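You operate a simulated robot arm through the tools that you are given. There is no shell and no other tool.

Carry out the task below with a simulated robot arm. There is one attempt and no reset: what you move stays moved.

Task
Shut, lock and cap the full waste drum, and mark it full.
Fine: The yellow cap goes on its stub, the FULL block on its lid. Leave the other funnel open.
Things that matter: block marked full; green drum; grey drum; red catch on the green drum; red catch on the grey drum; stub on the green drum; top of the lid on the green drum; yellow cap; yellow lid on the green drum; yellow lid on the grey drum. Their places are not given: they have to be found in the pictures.

The check looks at the end state, three seconds after you hand in, the way a careful person would. Anything else that was tipped, shoved, dropped, spilled or broken makes it a failure. Lids that push on must go on centred and level and be pressed home; caps that screw on are set level and turned clockwise until they are tight.

Robot
A 6-joint arm with a two-finger parallel gripper, fixed in place. Base frame: the origin is on the floor under the middle of its stand, x ahead of it, y to its left, z up. Units: cm, degrees, N and s.
With the tool pointing down near the work surface it reaches from about 10 to 58 cm from the base axis. Its first joint turns from -166.0 to 166.0 degrees. Payload 1.57 kg.
The tool frame sits at the grasp point between the pads (the TCP): z along the fingers, y along the line on which they close. The tips reach 3 cm beyond it. Largest opening 11 cm; finger width 2.4, thickness 1.2; the body of the gripper, 4.8 by 11.2 cm, starts 7.8 cm behind the TCP.
Orientation is told as [roll, pitch, yaw] about the base's x, y, z axes, in that order, counted from this pose: with the fingers straight down and closing along the base's y, the tool's x points along the base's -x, its y along +y and its z along -z.

Tools
- The arm moves only by the tool drive_tool. Its argument "rows" is a list of rows, each a list of 7 numbers: the closure, from 0 (fully open) to 1 (shut), then the shift along the tool's x, y, z in cm, then the turn, a rotation vector about the tool's x, y, z in degrees. In form: [[grip, tx, ty, tz, wx, wy, wz], ...]. A call has 1 to 20 rows; each row shifts and turns the commanded pose from where the row before left it, along the tool's axes as they then stand. A row lasts 0.2 s, in which the tool goes at most 5 cm and 8.6 degrees; a call with a longer step from one row to the next is refused whole, and so is a gripper value outside its range. Where a pose cannot be reached the arm comes as near as it can. A force on the tool above 90 N (or 10 N above the force at the start of the call, whichever is more), or a blocked arm, ends the call early, and 0.2 s more pass. Each finger travels about 10.8 cm/s and halts on what it meets, pressing with about 34 N; the grip force reading is that of the motor and also rises with nothing between the fingers. The clock runs only during rows and for 0.2 s after the last one: add rows that do not move to give the fingers time. It gives the time, the measured TCP pose, the force on the tool (base axes), the opening and the grip force at its end, in the units of the frame above (readings bear some noise), with the torque about the TCP (base axes, N m) and any sound that the robot's microphone picked up.
- Cameras (640 x 400 px; columns grow to the right, rows downward): "scene" is fixed at [22.04, 65.02, 157.92]; the picture's right is [-0.75, -0.66, 0.00], its down [-0.48, 0.54, -0.69] and it looks along [0.46, -0.52, -0.72] (base axes); focal length 324 px, centre (320, 200). "wrist" rides on the gripper at [7, 1.6, -14.1] in the tool frame; the picture's right is [-0.23, 0.97, 0.00], its down [-0.85, -0.20, -0.48] and it looks along [-0.47, -0.11, 0.88] (tool axes); focal length 222 px, centre (320, 200).
- camera(camera): a new picture of that camera. The clock stands still meanwhile.
- raise_lower(by): moves the trunk up (or, below 0, down) by that many cm; the arm rides with it, the base frame stays. It gives what a move gives, with no picture.
- point_at(camera, pixels): there is no depth. For up to 12 entries [column, row, z] of the newest picture of that camera ("zoom" is the newest enlarged one), the place [x, y] in the base frame at which the ray of that pixel passes the height z, good to about 0.2 cm. The clock stands still meanwhile.
- inspect(camera, box): a new picture of the part [left, top, right, bottom] of that camera's present view, enlarged. The clock stands still meanwhile.
- sign_off(): hands the job in; it is judged then, once.

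Unless the task says otherwise, let go and move clear before handing in.

The tools are called after "Emit:" as a command line: name --pt "numbers of a row" for each row, then --argument value for the rest, lists and objects as JSON in quotes. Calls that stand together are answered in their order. drive_tool: Moves the arm, as the interface text tells. Its arguments: {"type":"object","properties":{"rows":{"type":"array","items":{"type":"array","items":{"type":"number"}}}},"required":["rows"]} The other tools are called the same way: raise_lower (by) moves the trunk up or down; camera (camera) takes a picture; point_at (camera, pixels) gives the place at which the rays of pixels pass given heights; inspect (camera, box) takes an enlarged picture of a part of a camera's view; sign_off () hands the job in.

At the start:

```text
clock: 0.0
position: [51.17, -18.01, 119.03]
tcp_rot: [0.1, 0.0, 0.0]
contact_force: [-0.5, -0.5, 0.7]
torque: [0.01, 0.0, -0.03]
finger_gap: 10.99
finger_force: 0.1
trunk travel left (down, up): [-25.0, 34.0]
```

scene: 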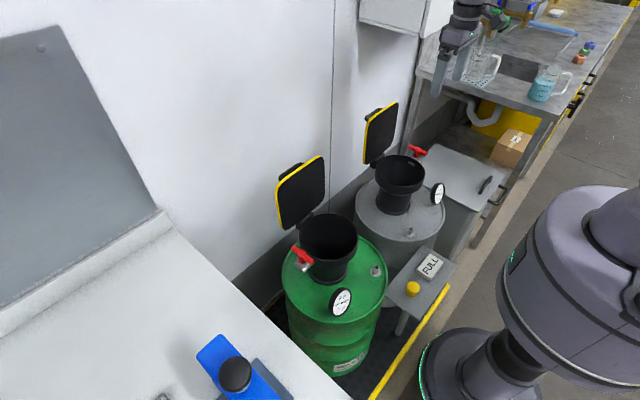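
wrist: 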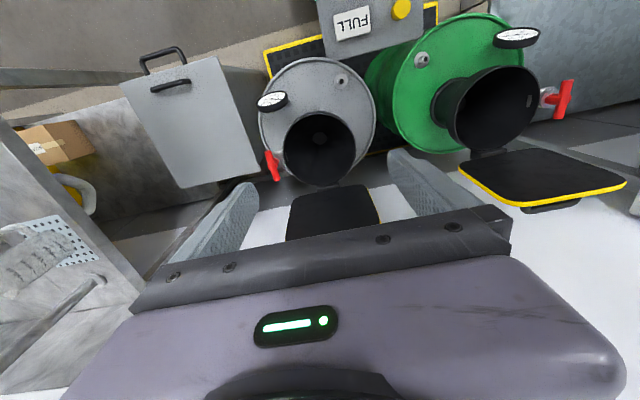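

The scene picture shows the green drum (about 335,280) and the grey drum (about 400,210), with both funnel lids open, and the yellow cap (412,288) and FULL block (430,265) on a small table. I'll zoom in on the gauges, catches, lids and stubs first.

Emit:
inspect --camera "scene" --box '[260, 140, 460, 320]'

Emit:
inspect --camera "wrist" --box '[240, 0, 640, 220]'

```text
2.22 times, centred on (360, 230) of scene
```

zoom: 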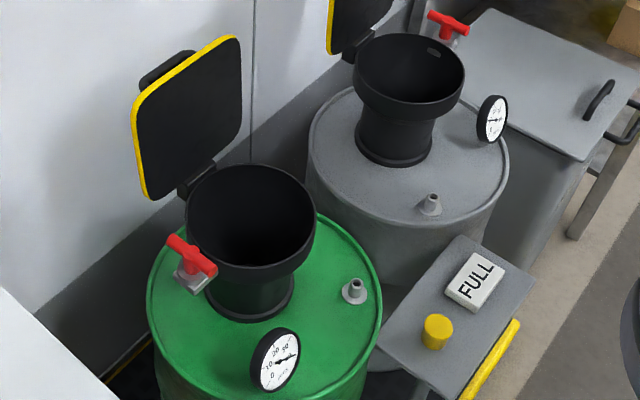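

```text
1.60 times, centred on (440, 110) of wrist
```

zoom: 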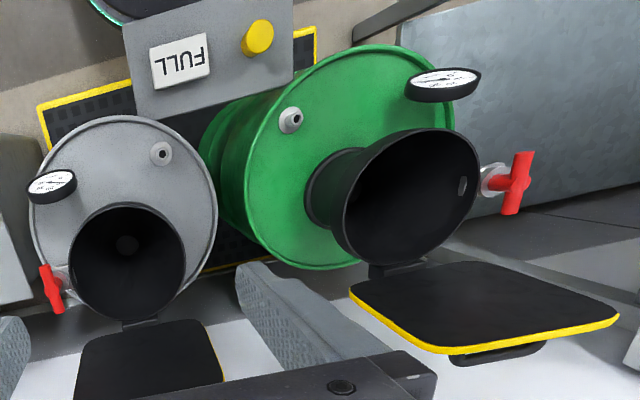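

Both drums have a gauge, a stub and a red catch. I'll enlarge the gauges to see which drum is full.

Emit:
inspect --camera "scene" --box '[322, 280, 362, 320]'

Emit:
inspect --camera "scene" --box '[420, 175, 456, 212]'

Emit:
inspect --camera "wrist" --box '[485, 15, 550, 60]'

Emit:
inspect --camera "wrist" --box '[250, 80, 295, 120]'

```text
10.00 times, centred on (342, 300) of scene
```

zoom: 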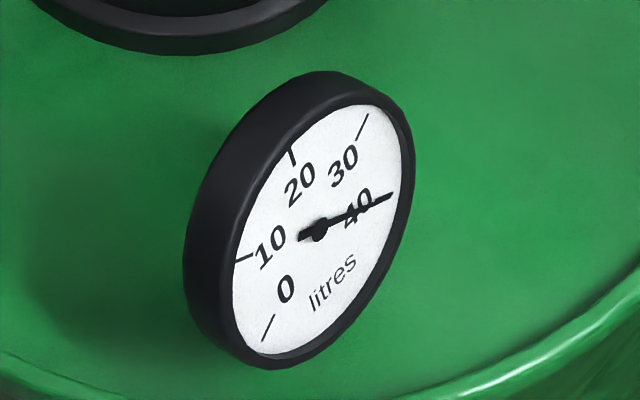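

```text
10.81 times, centred on (438, 194) of scene
```

zoom: 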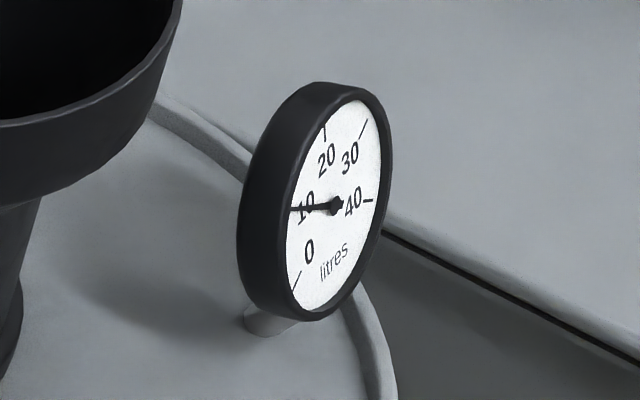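

```text
8.89 times, centred on (518, 38) of wrist
```

zoom: 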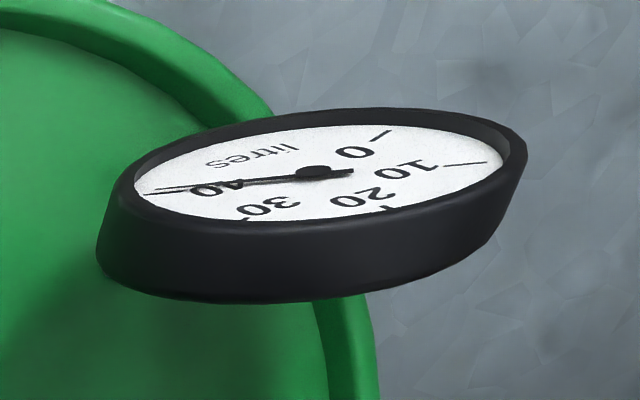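

```text
10.00 times, centred on (272, 100) of wrist
```

zoom: 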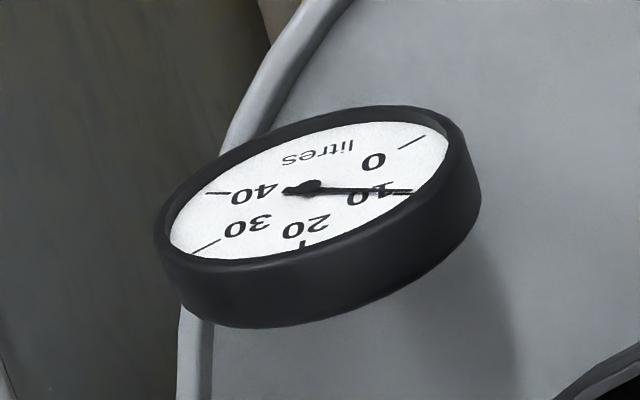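

The green drum's gauge reads 40 (full) and the grey one reads 10, so I'll work on the green drum. Next I'll triangulate the main features by matching scene and wrist rays at several heights.

Emit:
point_at --camera "scene" --pixels '[[376, 267, 50], [376, 267, 80], [413, 285, 50], [413, 285, 80], [431, 264, 50], [431, 264, 80], [302, 257, 50], [302, 257, 80], [340, 302, 50], [340, 302, 80], [328, 236, 50], [328, 236, 80]]'

Emit:
point_at --camera "wrist" --pixels '[[421.5, 59, 50], [421.5, 59, 80], [401.3, 8, 50], [401.3, 8, 80], [352.5, 22.5, 50], [352.5, 22.5, 80], [562, 99, 50], [562, 99, 80], [517, 37, 50], [517, 37, 80], [497, 107, 50], [497, 107, 80]]'

```text
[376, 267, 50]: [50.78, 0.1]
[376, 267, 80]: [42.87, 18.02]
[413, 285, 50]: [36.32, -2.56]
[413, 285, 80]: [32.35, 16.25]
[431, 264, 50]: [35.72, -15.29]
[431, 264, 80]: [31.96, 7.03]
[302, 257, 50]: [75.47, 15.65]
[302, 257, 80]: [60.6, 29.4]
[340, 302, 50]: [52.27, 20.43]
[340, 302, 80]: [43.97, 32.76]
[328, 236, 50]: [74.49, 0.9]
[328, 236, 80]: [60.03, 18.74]
```

```text
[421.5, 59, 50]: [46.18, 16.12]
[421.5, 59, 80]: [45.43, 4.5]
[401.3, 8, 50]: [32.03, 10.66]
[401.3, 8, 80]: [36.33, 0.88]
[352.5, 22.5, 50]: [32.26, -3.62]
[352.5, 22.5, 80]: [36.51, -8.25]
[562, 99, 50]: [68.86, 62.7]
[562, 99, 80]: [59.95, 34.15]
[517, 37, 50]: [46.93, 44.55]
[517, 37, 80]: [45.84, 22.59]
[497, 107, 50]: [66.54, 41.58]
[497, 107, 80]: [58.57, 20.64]
```

Triangulation puts the stub at about (46,10,66), the cap at (34,6,64), the block at (34,-6,63), the catch at (59,31,83) and the funnel rim at (59,20,81). Next I'll look closely at the lid, hinge, catch and stub.

Emit:
inspect --camera "scene" --box '[262, 145, 370, 215]'

Emit:
inspect --camera "scene" --box '[280, 205, 370, 275]'

Emit:
inspect --camera "wrist" --box '[440, 60, 640, 220]'

Emit:
inspect --camera "scene" --box '[360, 240, 460, 310]'

```text
5.71 times, centred on (316, 180) of scene
```

zoom: 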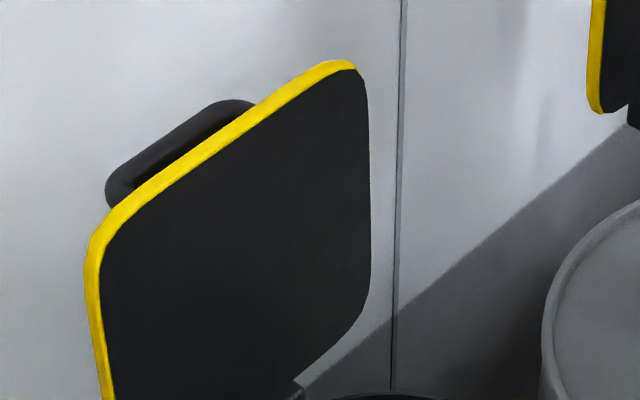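

```text
5.71 times, centred on (325, 240) of scene
```

zoom: 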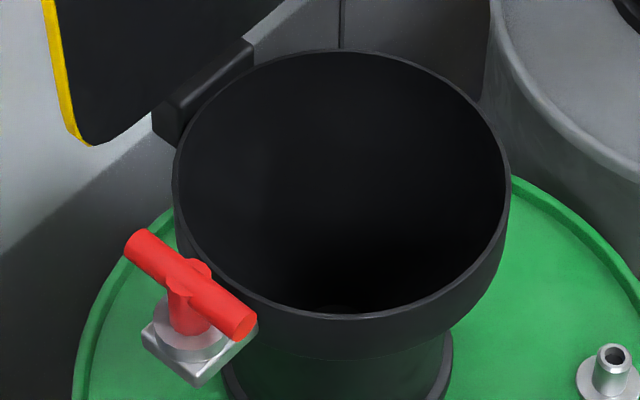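

```text
2.50 times, centred on (540, 140) of wrist
```

zoom: 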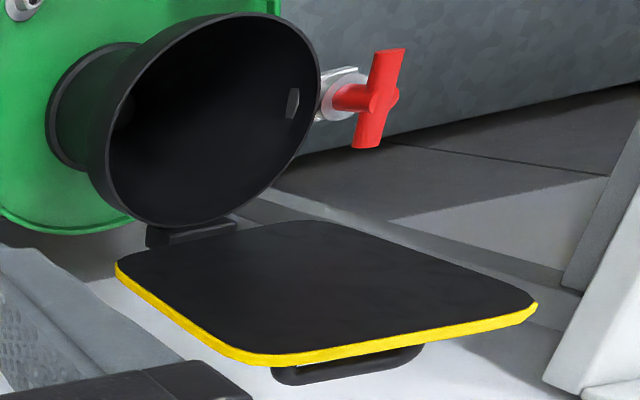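

```text
5.71 times, centred on (410, 275) of scene
```

zoom: 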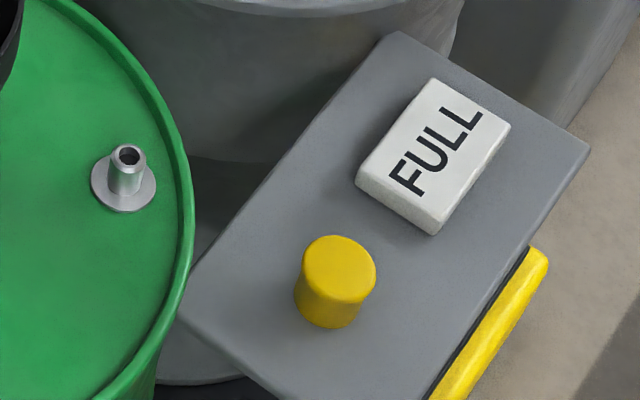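

The lid stands nearly upright, hinged on the wall side, with a handle on its back. The catch has a red T-bar on a vertical stem at the funnel's +y side. I'll triangulate the lid corners, handle and catch ends.

Emit:
point_at --camera "scene" --pixels '[[274, 184.4, 85], [274, 184.4, 100], [322.7, 153.4, 85], [322.7, 153.4, 100], [325.1, 202.8, 85], [282.6, 231.2, 85], [294.4, 247.9, 84], [311, 261.4, 84], [335.3, 198, 81], [357.5, 208, 81], [338, 267, 81], [298, 220, 81]]'

Emit:
point_at --camera "wrist" --pixels '[[628, 183.2, 85], [628, 183.2, 100], [509.2, 204.8, 85], [509.2, 204.8, 100], [458.8, 164.8, 85], [546, 147.2, 85], [568, 82, 84], [558.4, 118, 84], [490, 150, 81], [562, 214, 100], [562, 214, 85], [525, 68, 81]]'

```text
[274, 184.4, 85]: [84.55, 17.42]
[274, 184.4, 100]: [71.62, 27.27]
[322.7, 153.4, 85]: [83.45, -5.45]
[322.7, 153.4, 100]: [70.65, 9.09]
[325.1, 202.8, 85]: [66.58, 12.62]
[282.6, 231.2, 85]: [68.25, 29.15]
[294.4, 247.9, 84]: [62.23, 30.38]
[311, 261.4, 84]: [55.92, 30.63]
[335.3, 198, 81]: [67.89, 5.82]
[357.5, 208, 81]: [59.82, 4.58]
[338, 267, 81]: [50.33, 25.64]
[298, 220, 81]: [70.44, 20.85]
```

```text
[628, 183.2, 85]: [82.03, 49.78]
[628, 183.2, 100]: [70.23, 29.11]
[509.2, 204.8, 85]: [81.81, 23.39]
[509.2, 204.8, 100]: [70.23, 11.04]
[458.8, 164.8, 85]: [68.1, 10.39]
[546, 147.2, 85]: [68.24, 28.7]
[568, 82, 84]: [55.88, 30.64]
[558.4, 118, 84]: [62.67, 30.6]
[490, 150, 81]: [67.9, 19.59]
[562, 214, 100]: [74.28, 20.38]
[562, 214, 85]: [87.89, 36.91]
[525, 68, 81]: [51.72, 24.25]
```

The lid's top edge runs from about (70,10,101) to (70,28,101), leaning back slightly. The T-bar is along x, centred at (59.2,30.6,84), and the funnel centre is about (59,19.6). I'll move sideways in free space above the drum and yaw the tool so the fingers can straddle the lid's edge.

Emit:
drive_tool --pt "0 0 4.65 0 0 0 0" --pt "0 0 4.65 0 0 0 0" --pt "0 0 4.65 0 0 0 0" --pt "0 0 4.65 0 0 0 0" --pt "0 0 4.65 0 0 0 0" --pt "0 0 4.65 0 0 0 0" --pt "0 0 4.65 0 0 0 0" --pt "0 0 4.65 0 0 0 0" --pt "0 0 0 0 0 0 8.2" --pt "0 0 0 0 0 0 8.2" --pt "0 0 0 0 0 0 8.2" --pt "0 0 0 0 0 0 8.2" --pt "0 0 0 0 0 0 8.2" --pt "0 0 0 0 0 0 8.2" --pt "0 0 0 0 0 0 8.2" --pt "0 0 0 0 0 0 8.2" --pt "0 0 0 0 0 0 8.2" --pt "0 0 0 0 0 0 8.2" --pt "0 0 0 0 0 0 8.0"

```text
clock: 4.0
position: [51.12, 19.17, 118.93]
tcp_rot: [0.0, 0.0, -90.2]
contact_force: [0.3, 0.3, -0.3]
torque: [0.01, -0.01, -0.02]
finger_gap: 10.99
finger_force: 0.0
trunk travel left (down, up): [-25.0, 34.0]
```

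The tool is now at (51,19,119) with yaw -90. I'll look through the wrist camera and the scene camera from here.

Emit:
camera --camera "wrist"

Emit:
camera --camera "scene"

```text
taken
```

wrist: 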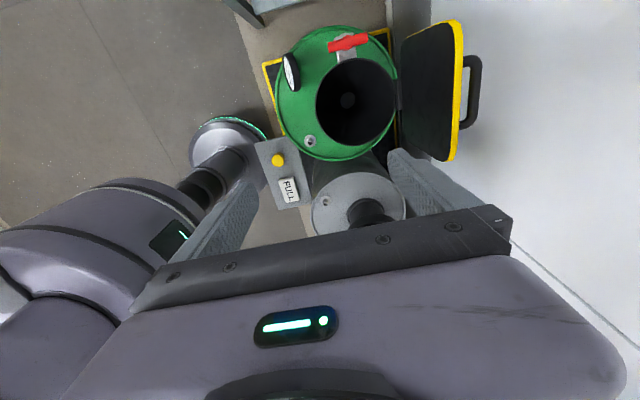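

```text
taken
```

scene: 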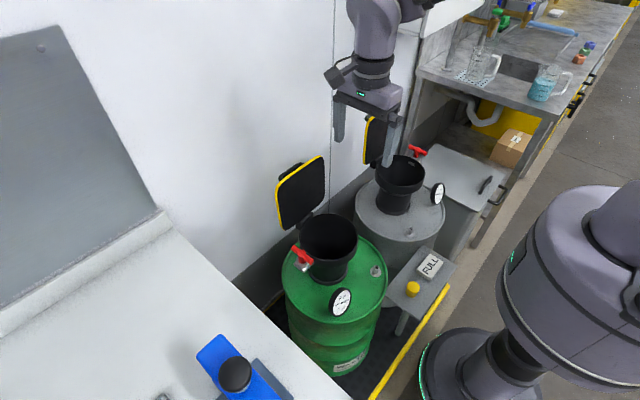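

The way is clear. I'll tilt the tool 40° outward in free space to test the reach, then move to y≈13, away from the handle at y≈20.

Emit:
drive_tool --pt "0 -1 0 0 -8 0 0" --pt "0 -1 0 0 -8 0 0" --pt "0 -1 0 0 -8 0 0" --pt "0 -1 0 0 -8 0 0" --pt "0 -1 0 0 -8 0 0" --pt "0 0 3.83 3.21 0 0 0" --pt "0 0 3.83 3.21 0 0 0" --pt "0 0 0 0 0 0 0"

```text
clock: 5.8
position: [60.94, 14.17, 118.98]
tcp_rot: [40.0, 0.0, -90.0]
contact_force: [0.8, -1.5, -0.4]
torque: [0.02, -0.01, -0.01]
finger_gap: 11.01
finger_force: 0.1
trunk travel left (down, up): [-25.0, 34.0]
```

The 40° tilt is reachable at x=61. I'll move on to x≈68.5, still above the lid.

Emit:
drive_tool --pt "0 -0.5 2.87 2.41 0 0 0" --pt "0 -0.5 2.87 2.41 0 0 0" --pt "0 0 0 0 0 0 0"

Emit:
camera --camera "wrist"

Emit:
camera --camera "scene"

```text
clock: 6.6
position: [68.62, 13.13, 119.08]
tcp_rot: [40.0, 0.0, -90.1]
contact_force: [-0.8, -0.1, 0.5]
torque: [-0.02, -0.03, 0.01]
finger_gap: 11.01
finger_force: 0.1
trunk travel left (down, up): [-25.0, 34.0]
```

```text
taken
```

wrist: 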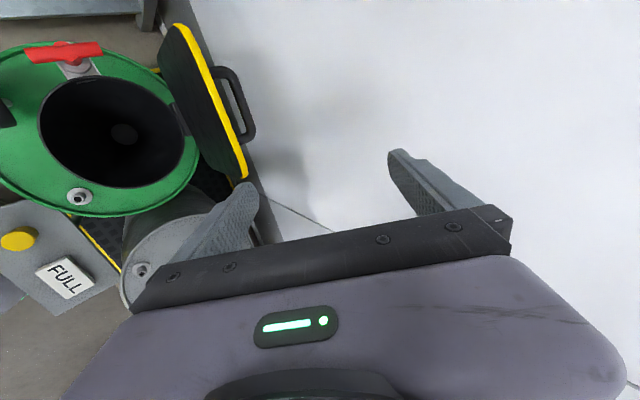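

```text
taken
```

scene: 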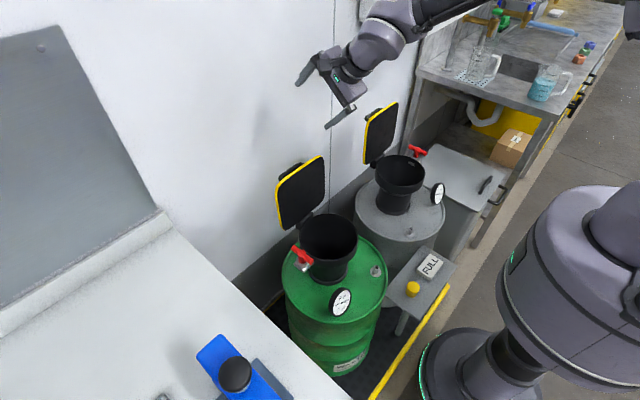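

The reach is fine. Before descending I need the wall's distance and the handle's exact place, so I'll triangulate the wall seam where it crosses the grey band (scene 330,199; wrist 269,194) and the handle ends.

Emit:
inspect --camera "wrist" --box '[140, 0, 300, 240]'

Emit:
point_at --camera "scene" --pixels '[[329.7, 198.9, 60], [329.7, 198.9, 30], [278.3, 179, 90], [278.3, 179, 100], [303.7, 163.5, 90], [303.7, 163.5, 100]]'

Emit:
point_at --camera "wrist" --pixels '[[269, 194, 60], [269, 194, 30], [226, 70, 90], [226, 70, 100], [250, 138, 90], [250, 138, 100], [248, 182, 90], [248, 182, 100], [180, 25, 100], [180, 25, 90]]'

```text
1.67 times, centred on (220, 120) of wrist
```

zoom: 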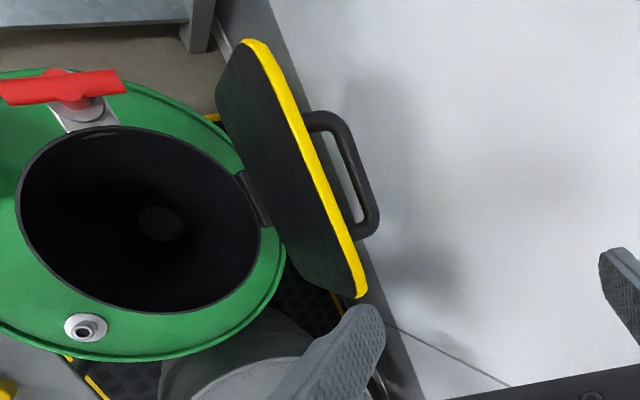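

```text
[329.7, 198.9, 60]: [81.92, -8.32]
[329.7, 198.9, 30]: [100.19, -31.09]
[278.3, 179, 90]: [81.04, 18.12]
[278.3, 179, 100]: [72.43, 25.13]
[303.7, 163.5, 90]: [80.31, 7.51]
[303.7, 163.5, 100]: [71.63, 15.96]
```

```text
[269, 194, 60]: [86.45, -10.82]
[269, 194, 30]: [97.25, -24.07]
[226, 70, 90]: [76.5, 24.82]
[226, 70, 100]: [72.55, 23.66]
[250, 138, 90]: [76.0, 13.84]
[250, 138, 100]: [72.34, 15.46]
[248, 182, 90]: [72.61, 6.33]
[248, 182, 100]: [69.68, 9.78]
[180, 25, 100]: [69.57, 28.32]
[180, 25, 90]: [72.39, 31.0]
```

The wall is at x≈87 and the handle spans y 15.3–23.9, x≈73, z≈98, so there is room at y≈12.7. I'll descend vertically to put the open fingers on either side of the lid's top edge there.

Emit:
drive_tool --pt "0 -0.09 -2.69 3.49 0 0 0" --pt "0 -0.09 -2.69 3.49 0 0 0" --pt "0 -0.09 -2.69 3.49 0 0 0" --pt "0 -0.09 -2.69 3.49 0 0 0" --pt "0 0 0 0 0 0 0"

Emit:
camera --camera "wrist"

Emit:
inspect --camera "scene" --box '[240, 80, 420, 260]'

```text
clock: 7.8
position: [70.51, 13.26, 102.16]
tcp_rot: [39.5, 0.1, -90.0]
contact_force: [1.2, -0.2, -0.3]
torque: [0.02, -0.01, 0.01]
finger_gap: 10.99
finger_force: 0.1
out of reach, approached as far as the arm can: row 4
trunk travel left (down, up): [-25.0, 34.0]
```

```text
taken
```

wrist: 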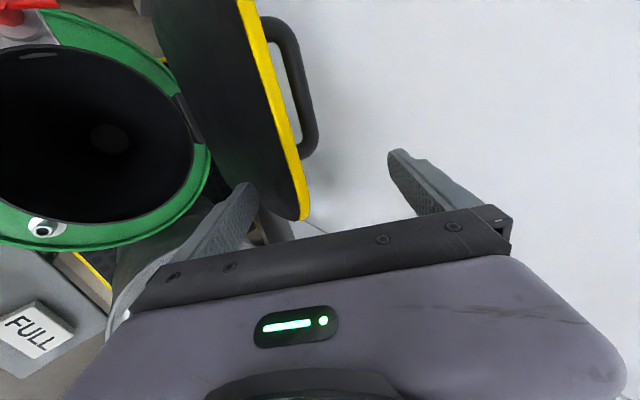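

```text
2.22 times, centred on (330, 170) of scene
```

zoom: 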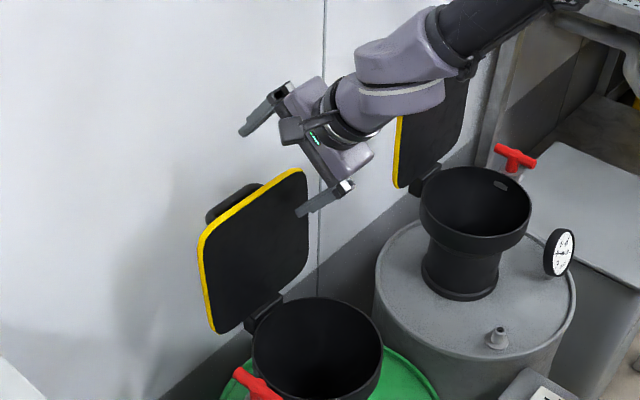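

The arm is at its reach limit at z=102 with the present trunk height. I'll back up and lower the trunk, so the arm works in a better part of its range.

Emit:
drive_tool --pt "0 -0.1 2.54 -3.42 0 0 0" --pt "0 -0.1 2.54 -3.42 0 0 0" --pt "0 -0.1 2.54 -3.42 0 0 0" --pt "0 -0.1 2.54 -3.42 0 0 0" --pt "0 0 0 0 0 0 0"

Emit:
raise_lower --by -15

```text
clock: 9.0
position: [69.61, 12.95, 119.2]
tcp_rot: [40.1, 0.0, -90.0]
contact_force: [0.1, 0.6, -0.2]
torque: [0.02, 0.04, -0.01]
finger_gap: 10.99
finger_force: 0.2
trunk travel left (down, up): [-25.0, 34.0]
```

```text
clock: 10.8
position: [69.64, 12.83, 104.19]
tcp_rot: [40.1, 0.0, -90.0]
contact_force: [0.4, -0.4, 0.4]
torque: [0.03, 0.01, 0.0]
finger_gap: 10.99
finger_force: 0.0
trunk travel left (down, up): [-10.0, 49.0]
```

The trunk is down 15 and the tool is at (69.6,12.8,104). I'll try a steeper tool angle of about 28° so the fingers line up better with the lid.

Emit:
drive_tool --pt "0 0 0 0 6 0 0" --pt "0 0 0 0 6 0 0" --pt "0 0 0 0 0 0 0"

Emit:
camera --camera "wrist"

Emit:
inspect --camera "scene" --box '[240, 80, 420, 260]'

```text
clock: 11.6
position: [69.72, 12.88, 104.13]
tcp_rot: [27.9, 0.0, -90.0]
contact_force: [-1.0, -0.8, -0.2]
torque: [0.03, 0.01, 0.05]
finger_gap: 11.0
finger_force: 0.0
trunk travel left (down, up): [-10.0, 49.0]
```

```text
taken
```

wrist: 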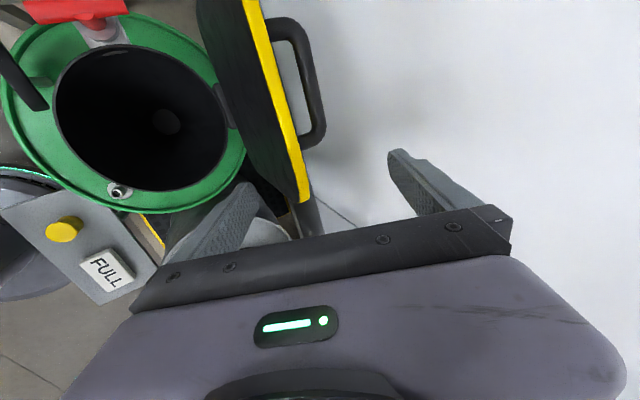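

```text
2.22 times, centred on (330, 170) of scene
```

zoom: 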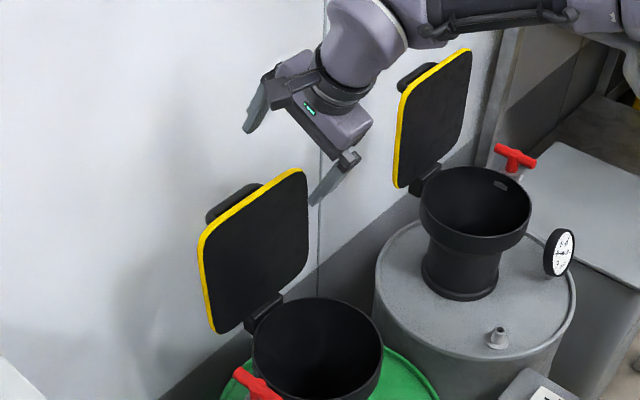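

The 28° tilt works. I'll verify the lid's near corner (305,200) and the handle's near end (318,140) at their heights before lowering over the edge.

Emit:
point_at --camera "wrist" --pixels '[[306, 202, 101], [306, 202, 100], [318, 143, 98.5], [300, 203, 100], [243, 188, 98.9], [393, 155, 104], [262, 10, 100.5], [240, 0, 100.5], [305, 150, 97]]'

```text
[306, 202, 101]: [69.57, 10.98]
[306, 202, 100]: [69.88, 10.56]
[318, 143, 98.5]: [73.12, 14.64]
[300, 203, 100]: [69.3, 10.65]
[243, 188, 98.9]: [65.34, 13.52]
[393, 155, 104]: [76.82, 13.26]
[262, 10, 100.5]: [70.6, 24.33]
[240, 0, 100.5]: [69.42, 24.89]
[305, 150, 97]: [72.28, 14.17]
```

The handle's near end is at y≈14.6 and the lid's corner at y≈10.6. I'll shift to y≈12.5, lower to z≈97 astride the edge and narrow the gap a little.

Emit:
drive_tool --pt "0 -0.2 -1.73 3.04 0 0 0" --pt "0 -0.2 -1.73 3.04 0 0 0" --pt "0 0 0 0 0 0 0" --pt "0.35 0 0 0 0 0 0" --pt "0.35 0 0 0 0 0 0" --pt "0.35 0 0 0 0 0 0"

Emit:
camera --camera "wrist"

Emit:
inspect --camera "scene" --box '[240, 80, 420, 260]'

```text
clock: 12.9
position: [69.5, 12.51, 97.21]
tcp_rot: [27.9, 0.0, -90.0]
contact_force: [-0.7, -0.7, 0.1]
torque: [-0.01, 0.01, 0.03]
finger_gap: 7.14
finger_force: 0.0
trunk travel left (down, up): [-10.0, 49.0]
```

```text
taken
```

wrist: 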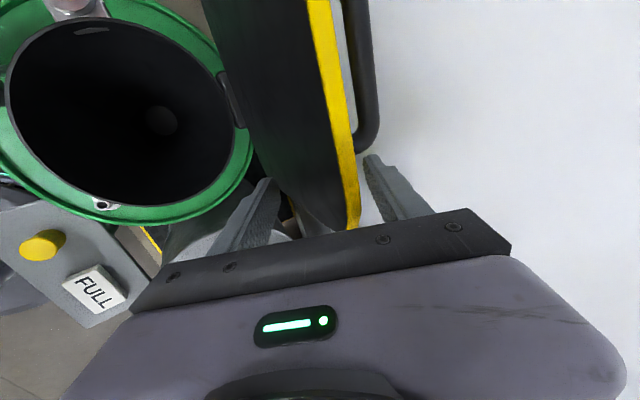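

```text
2.22 times, centred on (330, 170) of scene
```

zoom: 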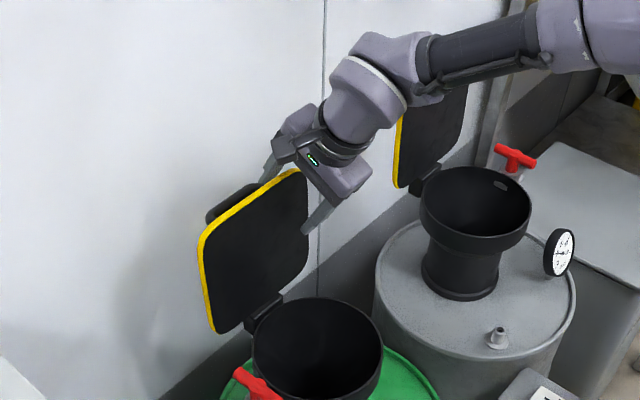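

The fingers straddle the lid edge at (345,200) in the wrist view, clear of the handle. I'll start swinging the lid on an arc about its hinge, tilting the tool as I go, beginning with the first part past vertical.

Emit:
drive_tool --pt "0.35 0 -1.107 -0.668 -2.9 0 0" --pt "0.35 0 -1.128 -0.633 -2.9 0 0" --pt "0.35 0 -1.147 -0.597 -2.9 0 0" --pt "0.35 0 -1.165 -0.561 -2.9 0 0" --pt "0.35 0 -1.182 -0.524 -2.9 0 0" --pt "0.35 0 0 0 0 0 0"

Emit:
camera --camera "wrist"

Emit:
inspect --camera "scene" --box '[240, 80, 420, 260]'

```text
clock: 14.3
position: [64.2, 12.53, 97.07]
tcp_rot: [40.5, 0.1, -90.1]
contact_force: [-0.4, 0.5, 0.7]
torque: [-0.02, 0.0, -0.05]
finger_gap: 7.14
finger_force: 0.1
out of reach, approached as far as the arm can: row 5
trunk travel left (down, up): [-10.0, 49.0]
```

```text
taken
```

wrist: 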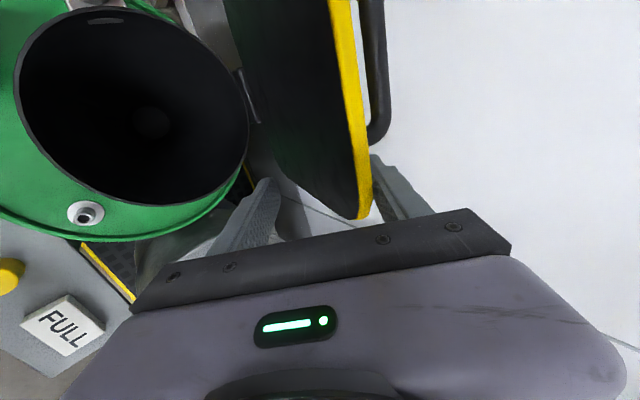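

```text
2.22 times, centred on (330, 170) of scene
```

zoom: 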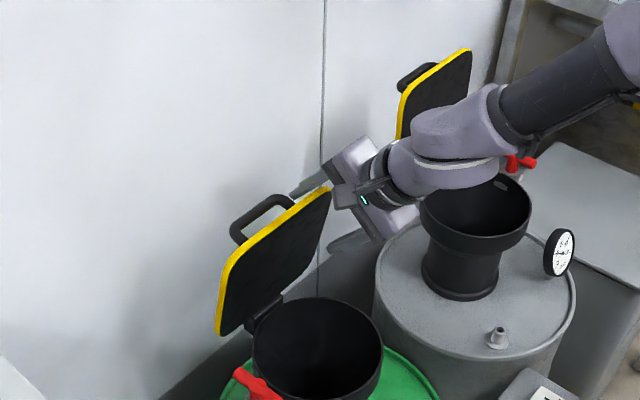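

The lid has come forward past vertical and stays near the far finger, but row 5 hit a reach limit at 40.5° tilt. I'll test whether the limit comes from the tilt by moving without turning further.

Emit:
drive_tool --pt "0.35 0 -1.0 -0.85 0 0 0" --pt "0.35 0 0 0 0 0 0"

```text
clock: 14.9
position: [64.13, 12.6, 98.51]
tcp_rot: [41.7, -0.1, -90.0]
contact_force: [1.1, -0.1, -0.4]
torque: [0.0, 0.02, 0.01]
finger_gap: 7.13
finger_force: 0.0
out of reach, approached as far as the arm can: row 1
trunk travel left (down, up): [-10.0, 49.0]
```

The arm limit seems tied to tilting (the wrist can't straighten further). I'll look at where the lid is now, to see whether its hinge holds by friction.

Emit:
camera --camera "wrist"

Emit:
inspect --camera "scene" --box '[250, 120, 400, 260]'

```text
taken
```

wrist: 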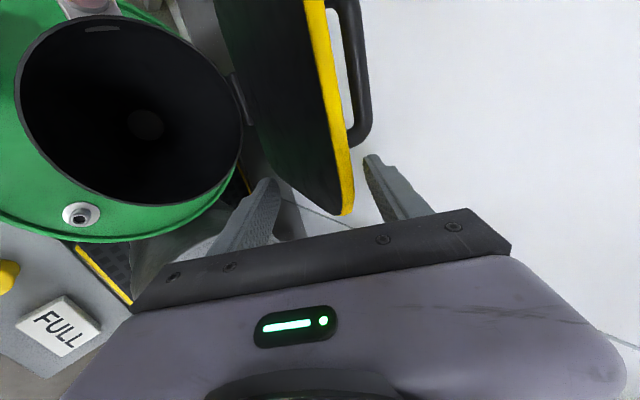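

```text
2.86 times, centred on (325, 190) of scene
```

zoom: 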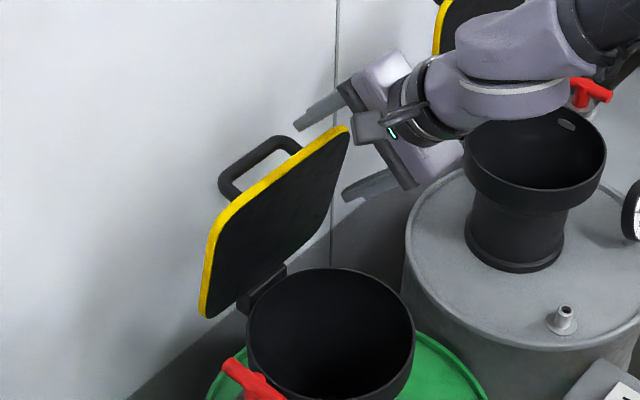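

The lid now leans forward past vertical, touching neither finger, so its hinge holds by friction and it won't slam. I'll open, rise clear, close to a fist, set a steeper angle and go behind the lid to push it over.

Emit:
drive_tool --pt "0 0 0 0 0 0 0" --pt "0 0 0 0 0 0 0" --pt "0 0 2.26 -2.54 0 0 0" --pt "0 0 2.26 -2.54 0 0 0" --pt "0 0 2.26 -2.54 0 0 0" --pt "0 0 2.26 -2.54 0 0 0" --pt "1 0 0 0 7.2 0 0" --pt "1 0 0 0 7.2 0 0" --pt "1 0 0 0 7.2 0 0" --pt "1 0 0 0 0 0 0"

Emit:
camera --camera "wrist"

Emit:
inspect --camera "scene" --box '[240, 80, 420, 260]'

```text
clock: 17.1
position: [63.84, 12.66, 112.07]
tcp_rot: [20.8, 0.1, -90.0]
contact_force: [0.2, -1.3, -0.9]
torque: [-0.01, -0.02, 0.02]
finger_gap: 0.0
finger_force: 21.0
trunk travel left (down, up): [-10.0, 49.0]
```

```text
taken
```

wrist: 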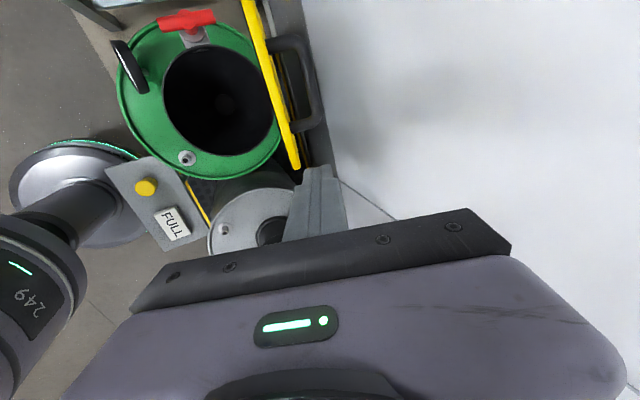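

```text
2.22 times, centred on (330, 170) of scene
```

zoom: 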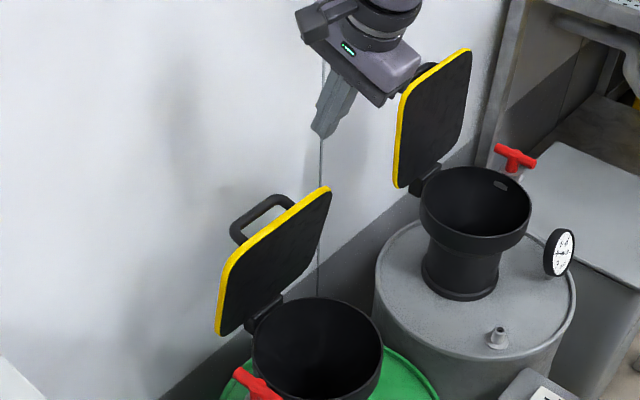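

The lid stays in place by itself. I'll measure its present top edge before going behind it.

Emit:
point_at --camera "scene" --pixels '[[334.5, 164.6, 100], [334.5, 164.6, 103], [279.5, 197, 100], [279.5, 197, 103], [295, 185, 100]]'

Emit:
point_at --camera "wrist" --pixels '[[297, 168, 100], [297, 168, 103], [322, 120, 100], [322, 120, 103], [320, 168, 109]]'

```text
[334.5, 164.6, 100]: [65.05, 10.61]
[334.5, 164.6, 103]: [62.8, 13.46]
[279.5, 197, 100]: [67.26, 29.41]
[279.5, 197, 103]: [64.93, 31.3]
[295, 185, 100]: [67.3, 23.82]
```

```text
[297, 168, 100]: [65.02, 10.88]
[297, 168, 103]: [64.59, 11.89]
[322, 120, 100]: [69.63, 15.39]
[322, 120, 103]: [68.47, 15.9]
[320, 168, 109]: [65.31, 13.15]
```

The lid's top edge is at about (65,·,100.5), so it is about 9° past vertical. I'll move the closed fingers behind it at y≈12.5, beside the handle, and descend.

Emit:
drive_tool --pt "1 0 2.71 1.03 0 0 0" --pt "1 0 2.71 1.03 0 0 0" --pt "1 -0.1 -1.3 3.43 0 0 0" --pt "1 0 -1.3 3.43 0 0 0" --pt "1 0 -1.3 3.43 0 0 0" --pt "1 0 0 0 0 0 0"

Emit:
camera --camera "wrist"

Emit:
inspect --camera "scene" --box '[240, 80, 420, 260]'

```text
clock: 18.6
position: [69.83, 12.48, 101.11]
tcp_rot: [20.9, -0.1, -90.0]
contact_force: [0.0, 0.0, -0.7]
torque: [0.02, -0.01, 0.01]
finger_gap: 0.0
finger_force: 20.9
trunk travel left (down, up): [-10.0, 49.0]
```

```text
taken
```

wrist: 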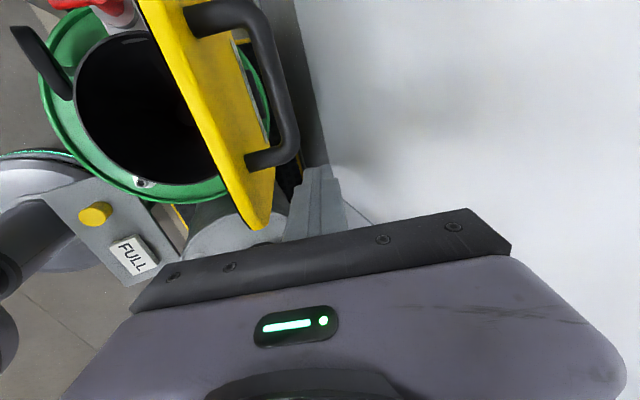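

```text
2.22 times, centred on (330, 170) of scene
```

zoom: 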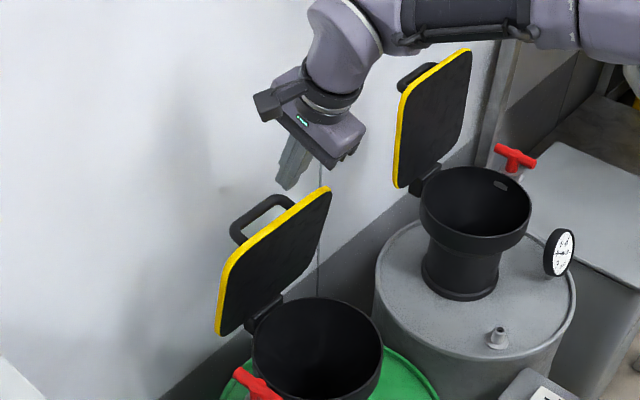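

The closed fingers are behind the lid, just beside the handle's near leg at (270,160). I'll pull the lid forward along its arc to about 50°.

Emit:
drive_tool --pt "1 -0.35 -1.36 -0.49 0 0 0" --pt "1 0 -1.36 -0.49 0 0 0" --pt "1 0 -1.556 -0.311 0 0 0" --pt "1 0 -1.556 -0.311 0 0 0" --pt "1 0 -1.441 -0.037 0 0 0" --pt "1 0 -1.441 -0.037 0 0 0" --pt "1 0 -1.429 0.224 0 0 0" --pt "1 0 -1.429 0.224 0 0 0" --pt "1 0 -1.365 0.463 0 0 0" --pt "1 0 -1.365 0.463 0 0 0" --pt "1 0 0 0 0 0 0"

Emit:
camera --camera "wrist"

Emit:
inspect --camera "scene" --box '[240, 80, 420, 260]'

```text
clock: 20.9
position: [56.2, 12.18, 96.28]
tcp_rot: [20.9, 0.1, -90.0]
contact_force: [0.6, -0.1, 0.1]
torque: [0.0, 0.02, 0.01]
finger_gap: 0.0
finger_force: 21.4
trunk travel left (down, up): [-10.0, 49.0]
```

```text
taken
```

wrist: 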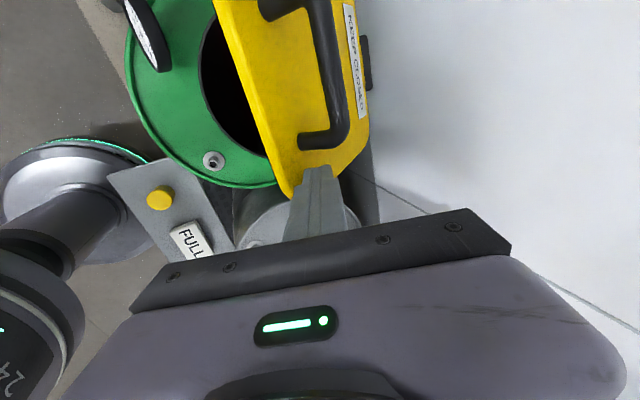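

```text
2.22 times, centred on (330, 170) of scene
```

zoom: 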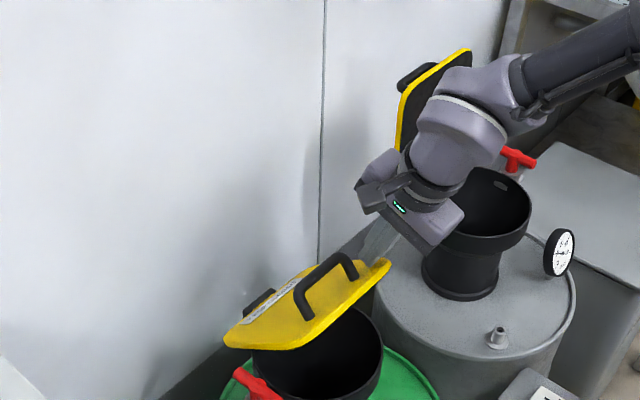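

The lid is about 50–60° over, and I can see its yellow top with the handle and a label. I'll continue the arc until it's nearly shut.

Emit:
drive_tool --pt "1 0 -1.263 0.7 0 0 0" --pt "1 0 -1.263 0.7 0 0 0" --pt "1 0 -1.123 0.909 0 0 0" --pt "1 0 -1.123 0.909 0 0 0" --pt "1 0 -0.949 1.082 0 0 0" --pt "1 0 -0.949 1.082 0 0 0" --pt "1 0 -0.817 1.24 0 0 0" --pt "1 0 0 0 0 0 0"

Emit:
camera --camera "wrist"

Emit:
inspect --camera "scene" --box '[250, 170, 390, 300]'

```text
clock: 22.8
position: [51.6, 12.23, 87.35]
tcp_rot: [20.9, 0.0, -90.0]
contact_force: [-0.2, -0.4, 0.3]
torque: [0.01, -0.01, -0.01]
finger_gap: 0.01
finger_force: 21.0
trunk travel left (down, up): [-10.0, 49.0]
```

```text
taken
```

wrist: 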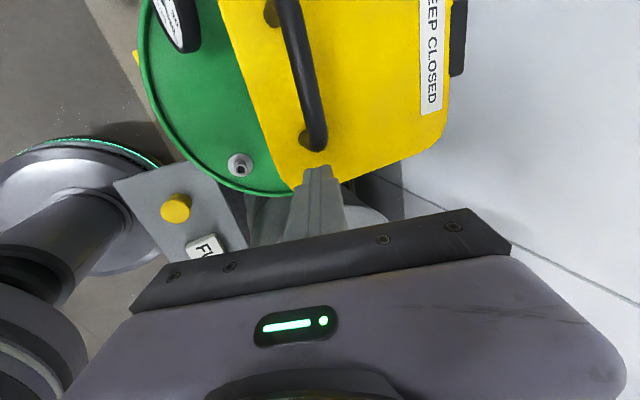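

```text
3.08 times, centred on (320, 235) of scene
```

zoom: 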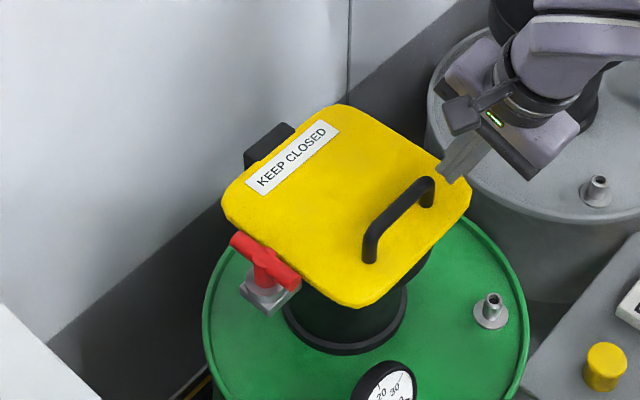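

The lid looks nearly shut with no force yet. I'll press down gently in small steps to feel for the seat.

Emit:
drive_tool --pt "1 0 -0.107 0.28 0 0 0" --pt "1 0 -0.107 0.28 0 0 0" --pt "1 0 -0.107 0.28 0 0 0" --pt "1 0 0 0 0 0 0"

Emit:
drive_tool --pt "1 0 -0.107 0.28 0 0 0" --pt "1 0 -0.107 0.28 0 0 0" --pt "1 0 0 0 0 0 0"

```text
clock: 23.8
position: [51.67, 12.28, 86.56]
tcp_rot: [20.9, 0.1, -90.0]
contact_force: [0.5, -0.2, 0.5]
torque: [0.03, -0.04, -0.01]
finger_gap: 0.0
finger_force: 21.0
trunk travel left (down, up): [-10.0, 49.0]
```

```text
clock: 24.6
position: [51.59, 12.4, 85.92]
tcp_rot: [20.9, 0.0, -90.0]
contact_force: [0.3, -0.6, 0.7]
torque: [-0.02, 0.01, 0.01]
finger_gap: 0.02
finger_force: 21.4
trunk travel left (down, up): [-10.0, 49.0]
```

Still no contact force at z=85.9, with the tips at about 82.7. I'll take a closer look before continuing.

Emit:
camera --camera "wrist"

Emit:
inspect --camera "scene" --box '[280, 190, 380, 270]'

```text
taken
```

wrist: 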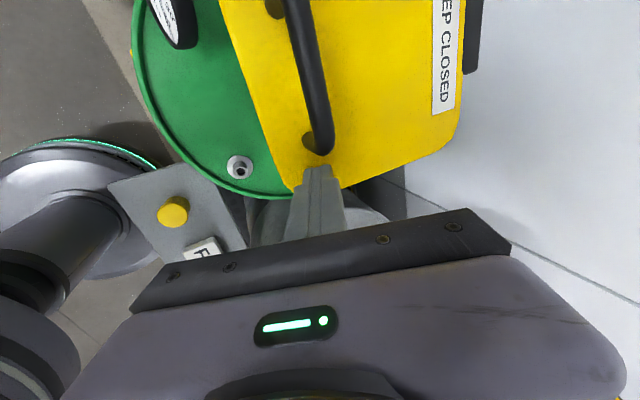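

```text
5.00 times, centred on (330, 230) of scene
```

zoom: 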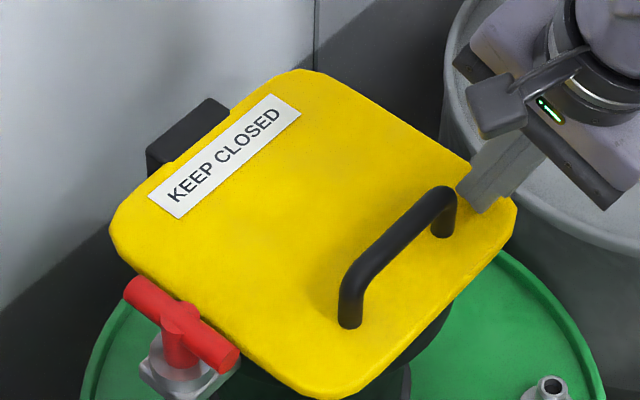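

The lid appears to follow the fingers down. I'll keep pressing in small steps until force builds.

Emit:
drive_tool --pt "1 0 -0.107 0.28 0 0 0" --pt "1 0 -0.107 0.28 0 0 0" --pt "1 0 0 0 0 0 0"

Emit:
drive_tool --pt "1 0 -0.107 0.28 0 0 0" --pt "1 0 -0.107 0.28 0 0 0" --pt "1 0 0 0 0 0 0"

```text
clock: 25.4
position: [51.58, 12.26, 85.73]
tcp_rot: [21.3, 0.2, -90.0]
contact_force: [2.6, 0.9, 54.0]
torque: [-0.07, -0.17, 0.01]
finger_gap: 0.01
finger_force: 21.3
trunk travel left (down, up): [-10.0, 49.0]
```

```text
clock: 25.9
position: [51.45, 12.14, 85.7]
tcp_rot: [21.9, 0.3, -89.9]
contact_force: [-28.2, -5.3, 54.4]
torque: [-0.3, 0.81, -0.08]
finger_gap: 0.0
finger_force: 21.4
trunk travel left (down, up): [-10.0, 49.0]
stopped in row 2: the force on the tool passed its limit at 94 N (the readings are from after the stop); the commanded pose is now the measured one
```

The force rose to over 90 N at z=85.7, so the lid is seated hard on the funnel with its top at z≈82.5. I'll lift off and check the lid and catch.

Emit:
drive_tool --pt "1 0 0.36 -0.94 0 0 0" --pt "1 0 1.6 -4.2 0 0 0" --pt "1 0 1.6 -4.2 0 0 0" --pt "1 0 1.6 -4.2 0 0 0" --pt "1 0 0 0 7 0 0" --pt "1 0 0 0 7 0 0" --pt "1 0 0 0 7 0 0" --pt "1 0 0 0 0 0 0"

Emit:
camera --camera "wrist"

Emit:
inspect --camera "scene" --box '[270, 190, 390, 290]'

```text
clock: 27.7
position: [51.9, 12.26, 99.71]
tcp_rot: [0.4, 0.2, -89.9]
contact_force: [0.2, -1.2, 0.4]
torque: [0.0, -0.01, -0.02]
finger_gap: 0.01
finger_force: 21.4
trunk travel left (down, up): [-10.0, 49.0]
```

```text
taken
```

wrist: 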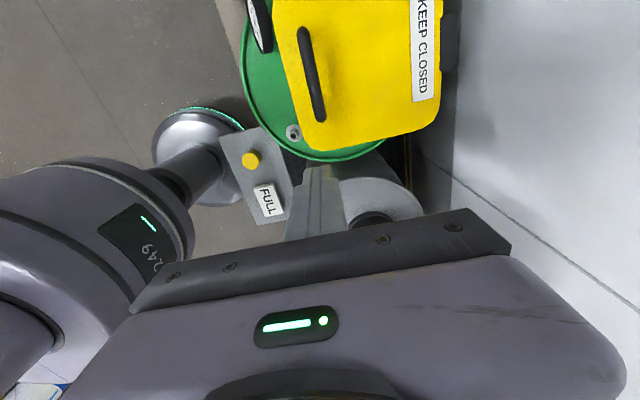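

```text
4.00 times, centred on (330, 240) of scene
```

zoom: 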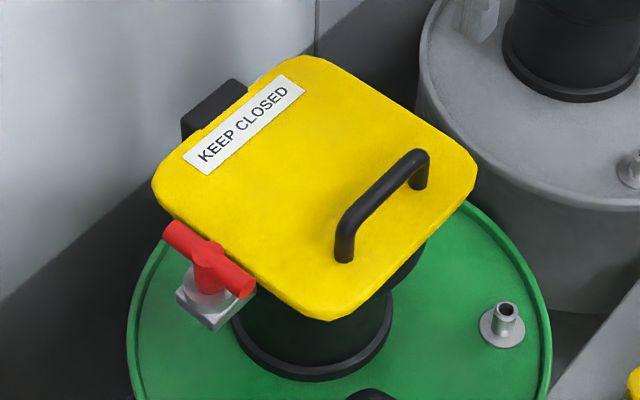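

The lid is shut flat under the fingers' press; the catch's T-bar is still along x beside it. I'll move over towards the catch for a close wrist view and read how it works.

Emit:
drive_tool --pt "1 4 -0.5 0 0 0 0" --pt "1 4 -0.5 0 0 0 0" --pt "1 4 -0.5 0 0 0 0" --pt "1 4 -0.5 0 0 0 0" --pt "1 0 0 0 0 0 0"

Emit:
camera --camera "wrist"

Emit:
inspect --camera "wrist" --box '[260, 0, 460, 180]'

Emit:
inspect --camera "scene" --box '[280, 225, 350, 285]'

```text
clock: 28.9
position: [49.92, 28.26, 99.95]
tcp_rot: [0.5, 0.2, -89.9]
contact_force: [0.3, 0.0, -0.3]
torque: [-0.01, 0.0, 0.02]
finger_gap: 0.0
finger_force: 21.5
trunk travel left (down, up): [-10.0, 49.0]
```

```text
taken
```

wrist: 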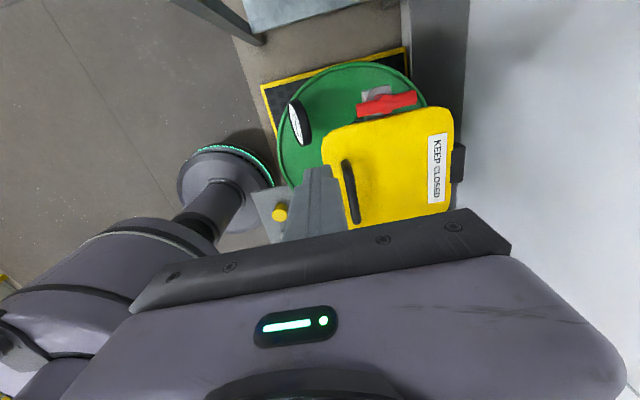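

```text
2.22 times, centred on (360, 90) of wrist
```

zoom: 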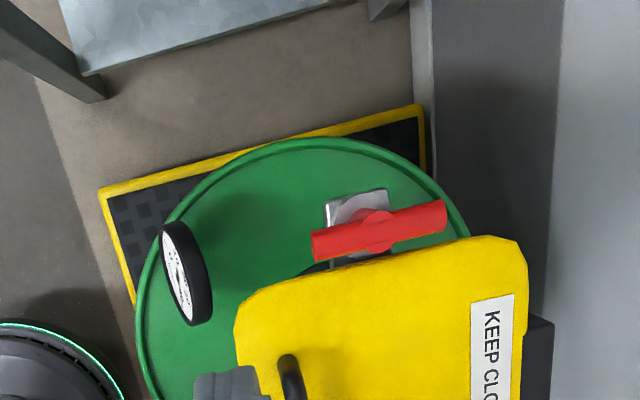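

```text
6.67 times, centred on (315, 255) of scene
```

zoom: 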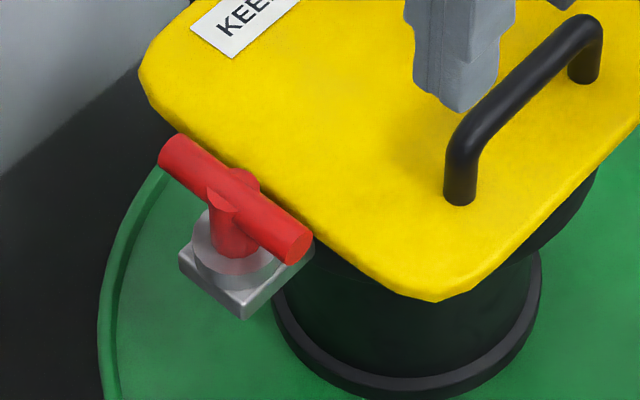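

The T-bar stands on a post with a square block, just beside the lid's +y edge. I'll refine the bar's end positions and the lid's edge before pushing it round.

Emit:
point_at --camera "scene" --pixels '[[311.7, 261.9, 83], [311.7, 261.9, 85], [293.7, 247.5, 83], [293.7, 247.5, 85], [333, 299, 82.5], [289, 239, 82.5], [362.5, 260, 82.5], [330, 282, 82.5]]'

Emit:
point_at --camera "wrist" --pixels '[[356.8, 110.3, 83], [356.8, 110.3, 85], [416.3, 96.8, 83], [416.3, 96.8, 85], [323, 138, 82.5], [449, 110, 82.5], [342, 160, 85.5], [358, 222, 85.5]]'

```text
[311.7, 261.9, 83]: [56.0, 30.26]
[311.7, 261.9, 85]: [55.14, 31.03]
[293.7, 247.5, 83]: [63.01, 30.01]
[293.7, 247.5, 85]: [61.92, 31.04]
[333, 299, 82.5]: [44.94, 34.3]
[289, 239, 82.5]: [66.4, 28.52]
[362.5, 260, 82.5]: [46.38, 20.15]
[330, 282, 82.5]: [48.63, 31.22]
```

```text
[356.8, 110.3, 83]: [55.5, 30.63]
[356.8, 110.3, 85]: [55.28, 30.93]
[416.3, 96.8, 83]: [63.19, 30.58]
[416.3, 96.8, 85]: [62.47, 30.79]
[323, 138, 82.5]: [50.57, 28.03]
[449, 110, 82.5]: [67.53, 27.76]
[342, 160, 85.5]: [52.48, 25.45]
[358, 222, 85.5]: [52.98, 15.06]
```

The bar's axis is at z≈84.5, from x 55.3 to 62.6 at y≈30.8, about 1.2 cm above the lid level. I'll check where the bench on the +y side starts, and lower the trunk for reach.

Emit:
point_at --camera "wrist" --pixels '[[254, 34, 90], [254, 34, 70], [364, 2, 90], [364, 2, 70]]'

Emit:
point_at --camera "scene" --pixels '[[235, 285, 90], [235, 285, 70], [300, 350, 90], [300, 350, 70]]'

Emit:
drive_tool --pt "1 0 0 0 -7 0 0" --pt "1 0 0 0 -7 0 0" --pt "1 0 0 0 -6 0 0" --pt "1 0 0 0 0 0 0"

```text
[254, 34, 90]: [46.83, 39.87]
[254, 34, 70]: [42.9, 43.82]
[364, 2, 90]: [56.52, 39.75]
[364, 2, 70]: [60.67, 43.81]
```

```text
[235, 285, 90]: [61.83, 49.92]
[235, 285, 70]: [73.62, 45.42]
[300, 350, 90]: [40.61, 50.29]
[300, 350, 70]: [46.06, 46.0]
```

```text
clock: 29.9
position: [49.75, 28.27, 99.67]
tcp_rot: [20.5, 0.3, -89.9]
contact_force: [-0.5, 0.2, 0.1]
torque: [-0.01, 0.01, -0.01]
finger_gap: 0.0
finger_force: 20.9
trunk travel left (down, up): [-10.0, 49.0]
```

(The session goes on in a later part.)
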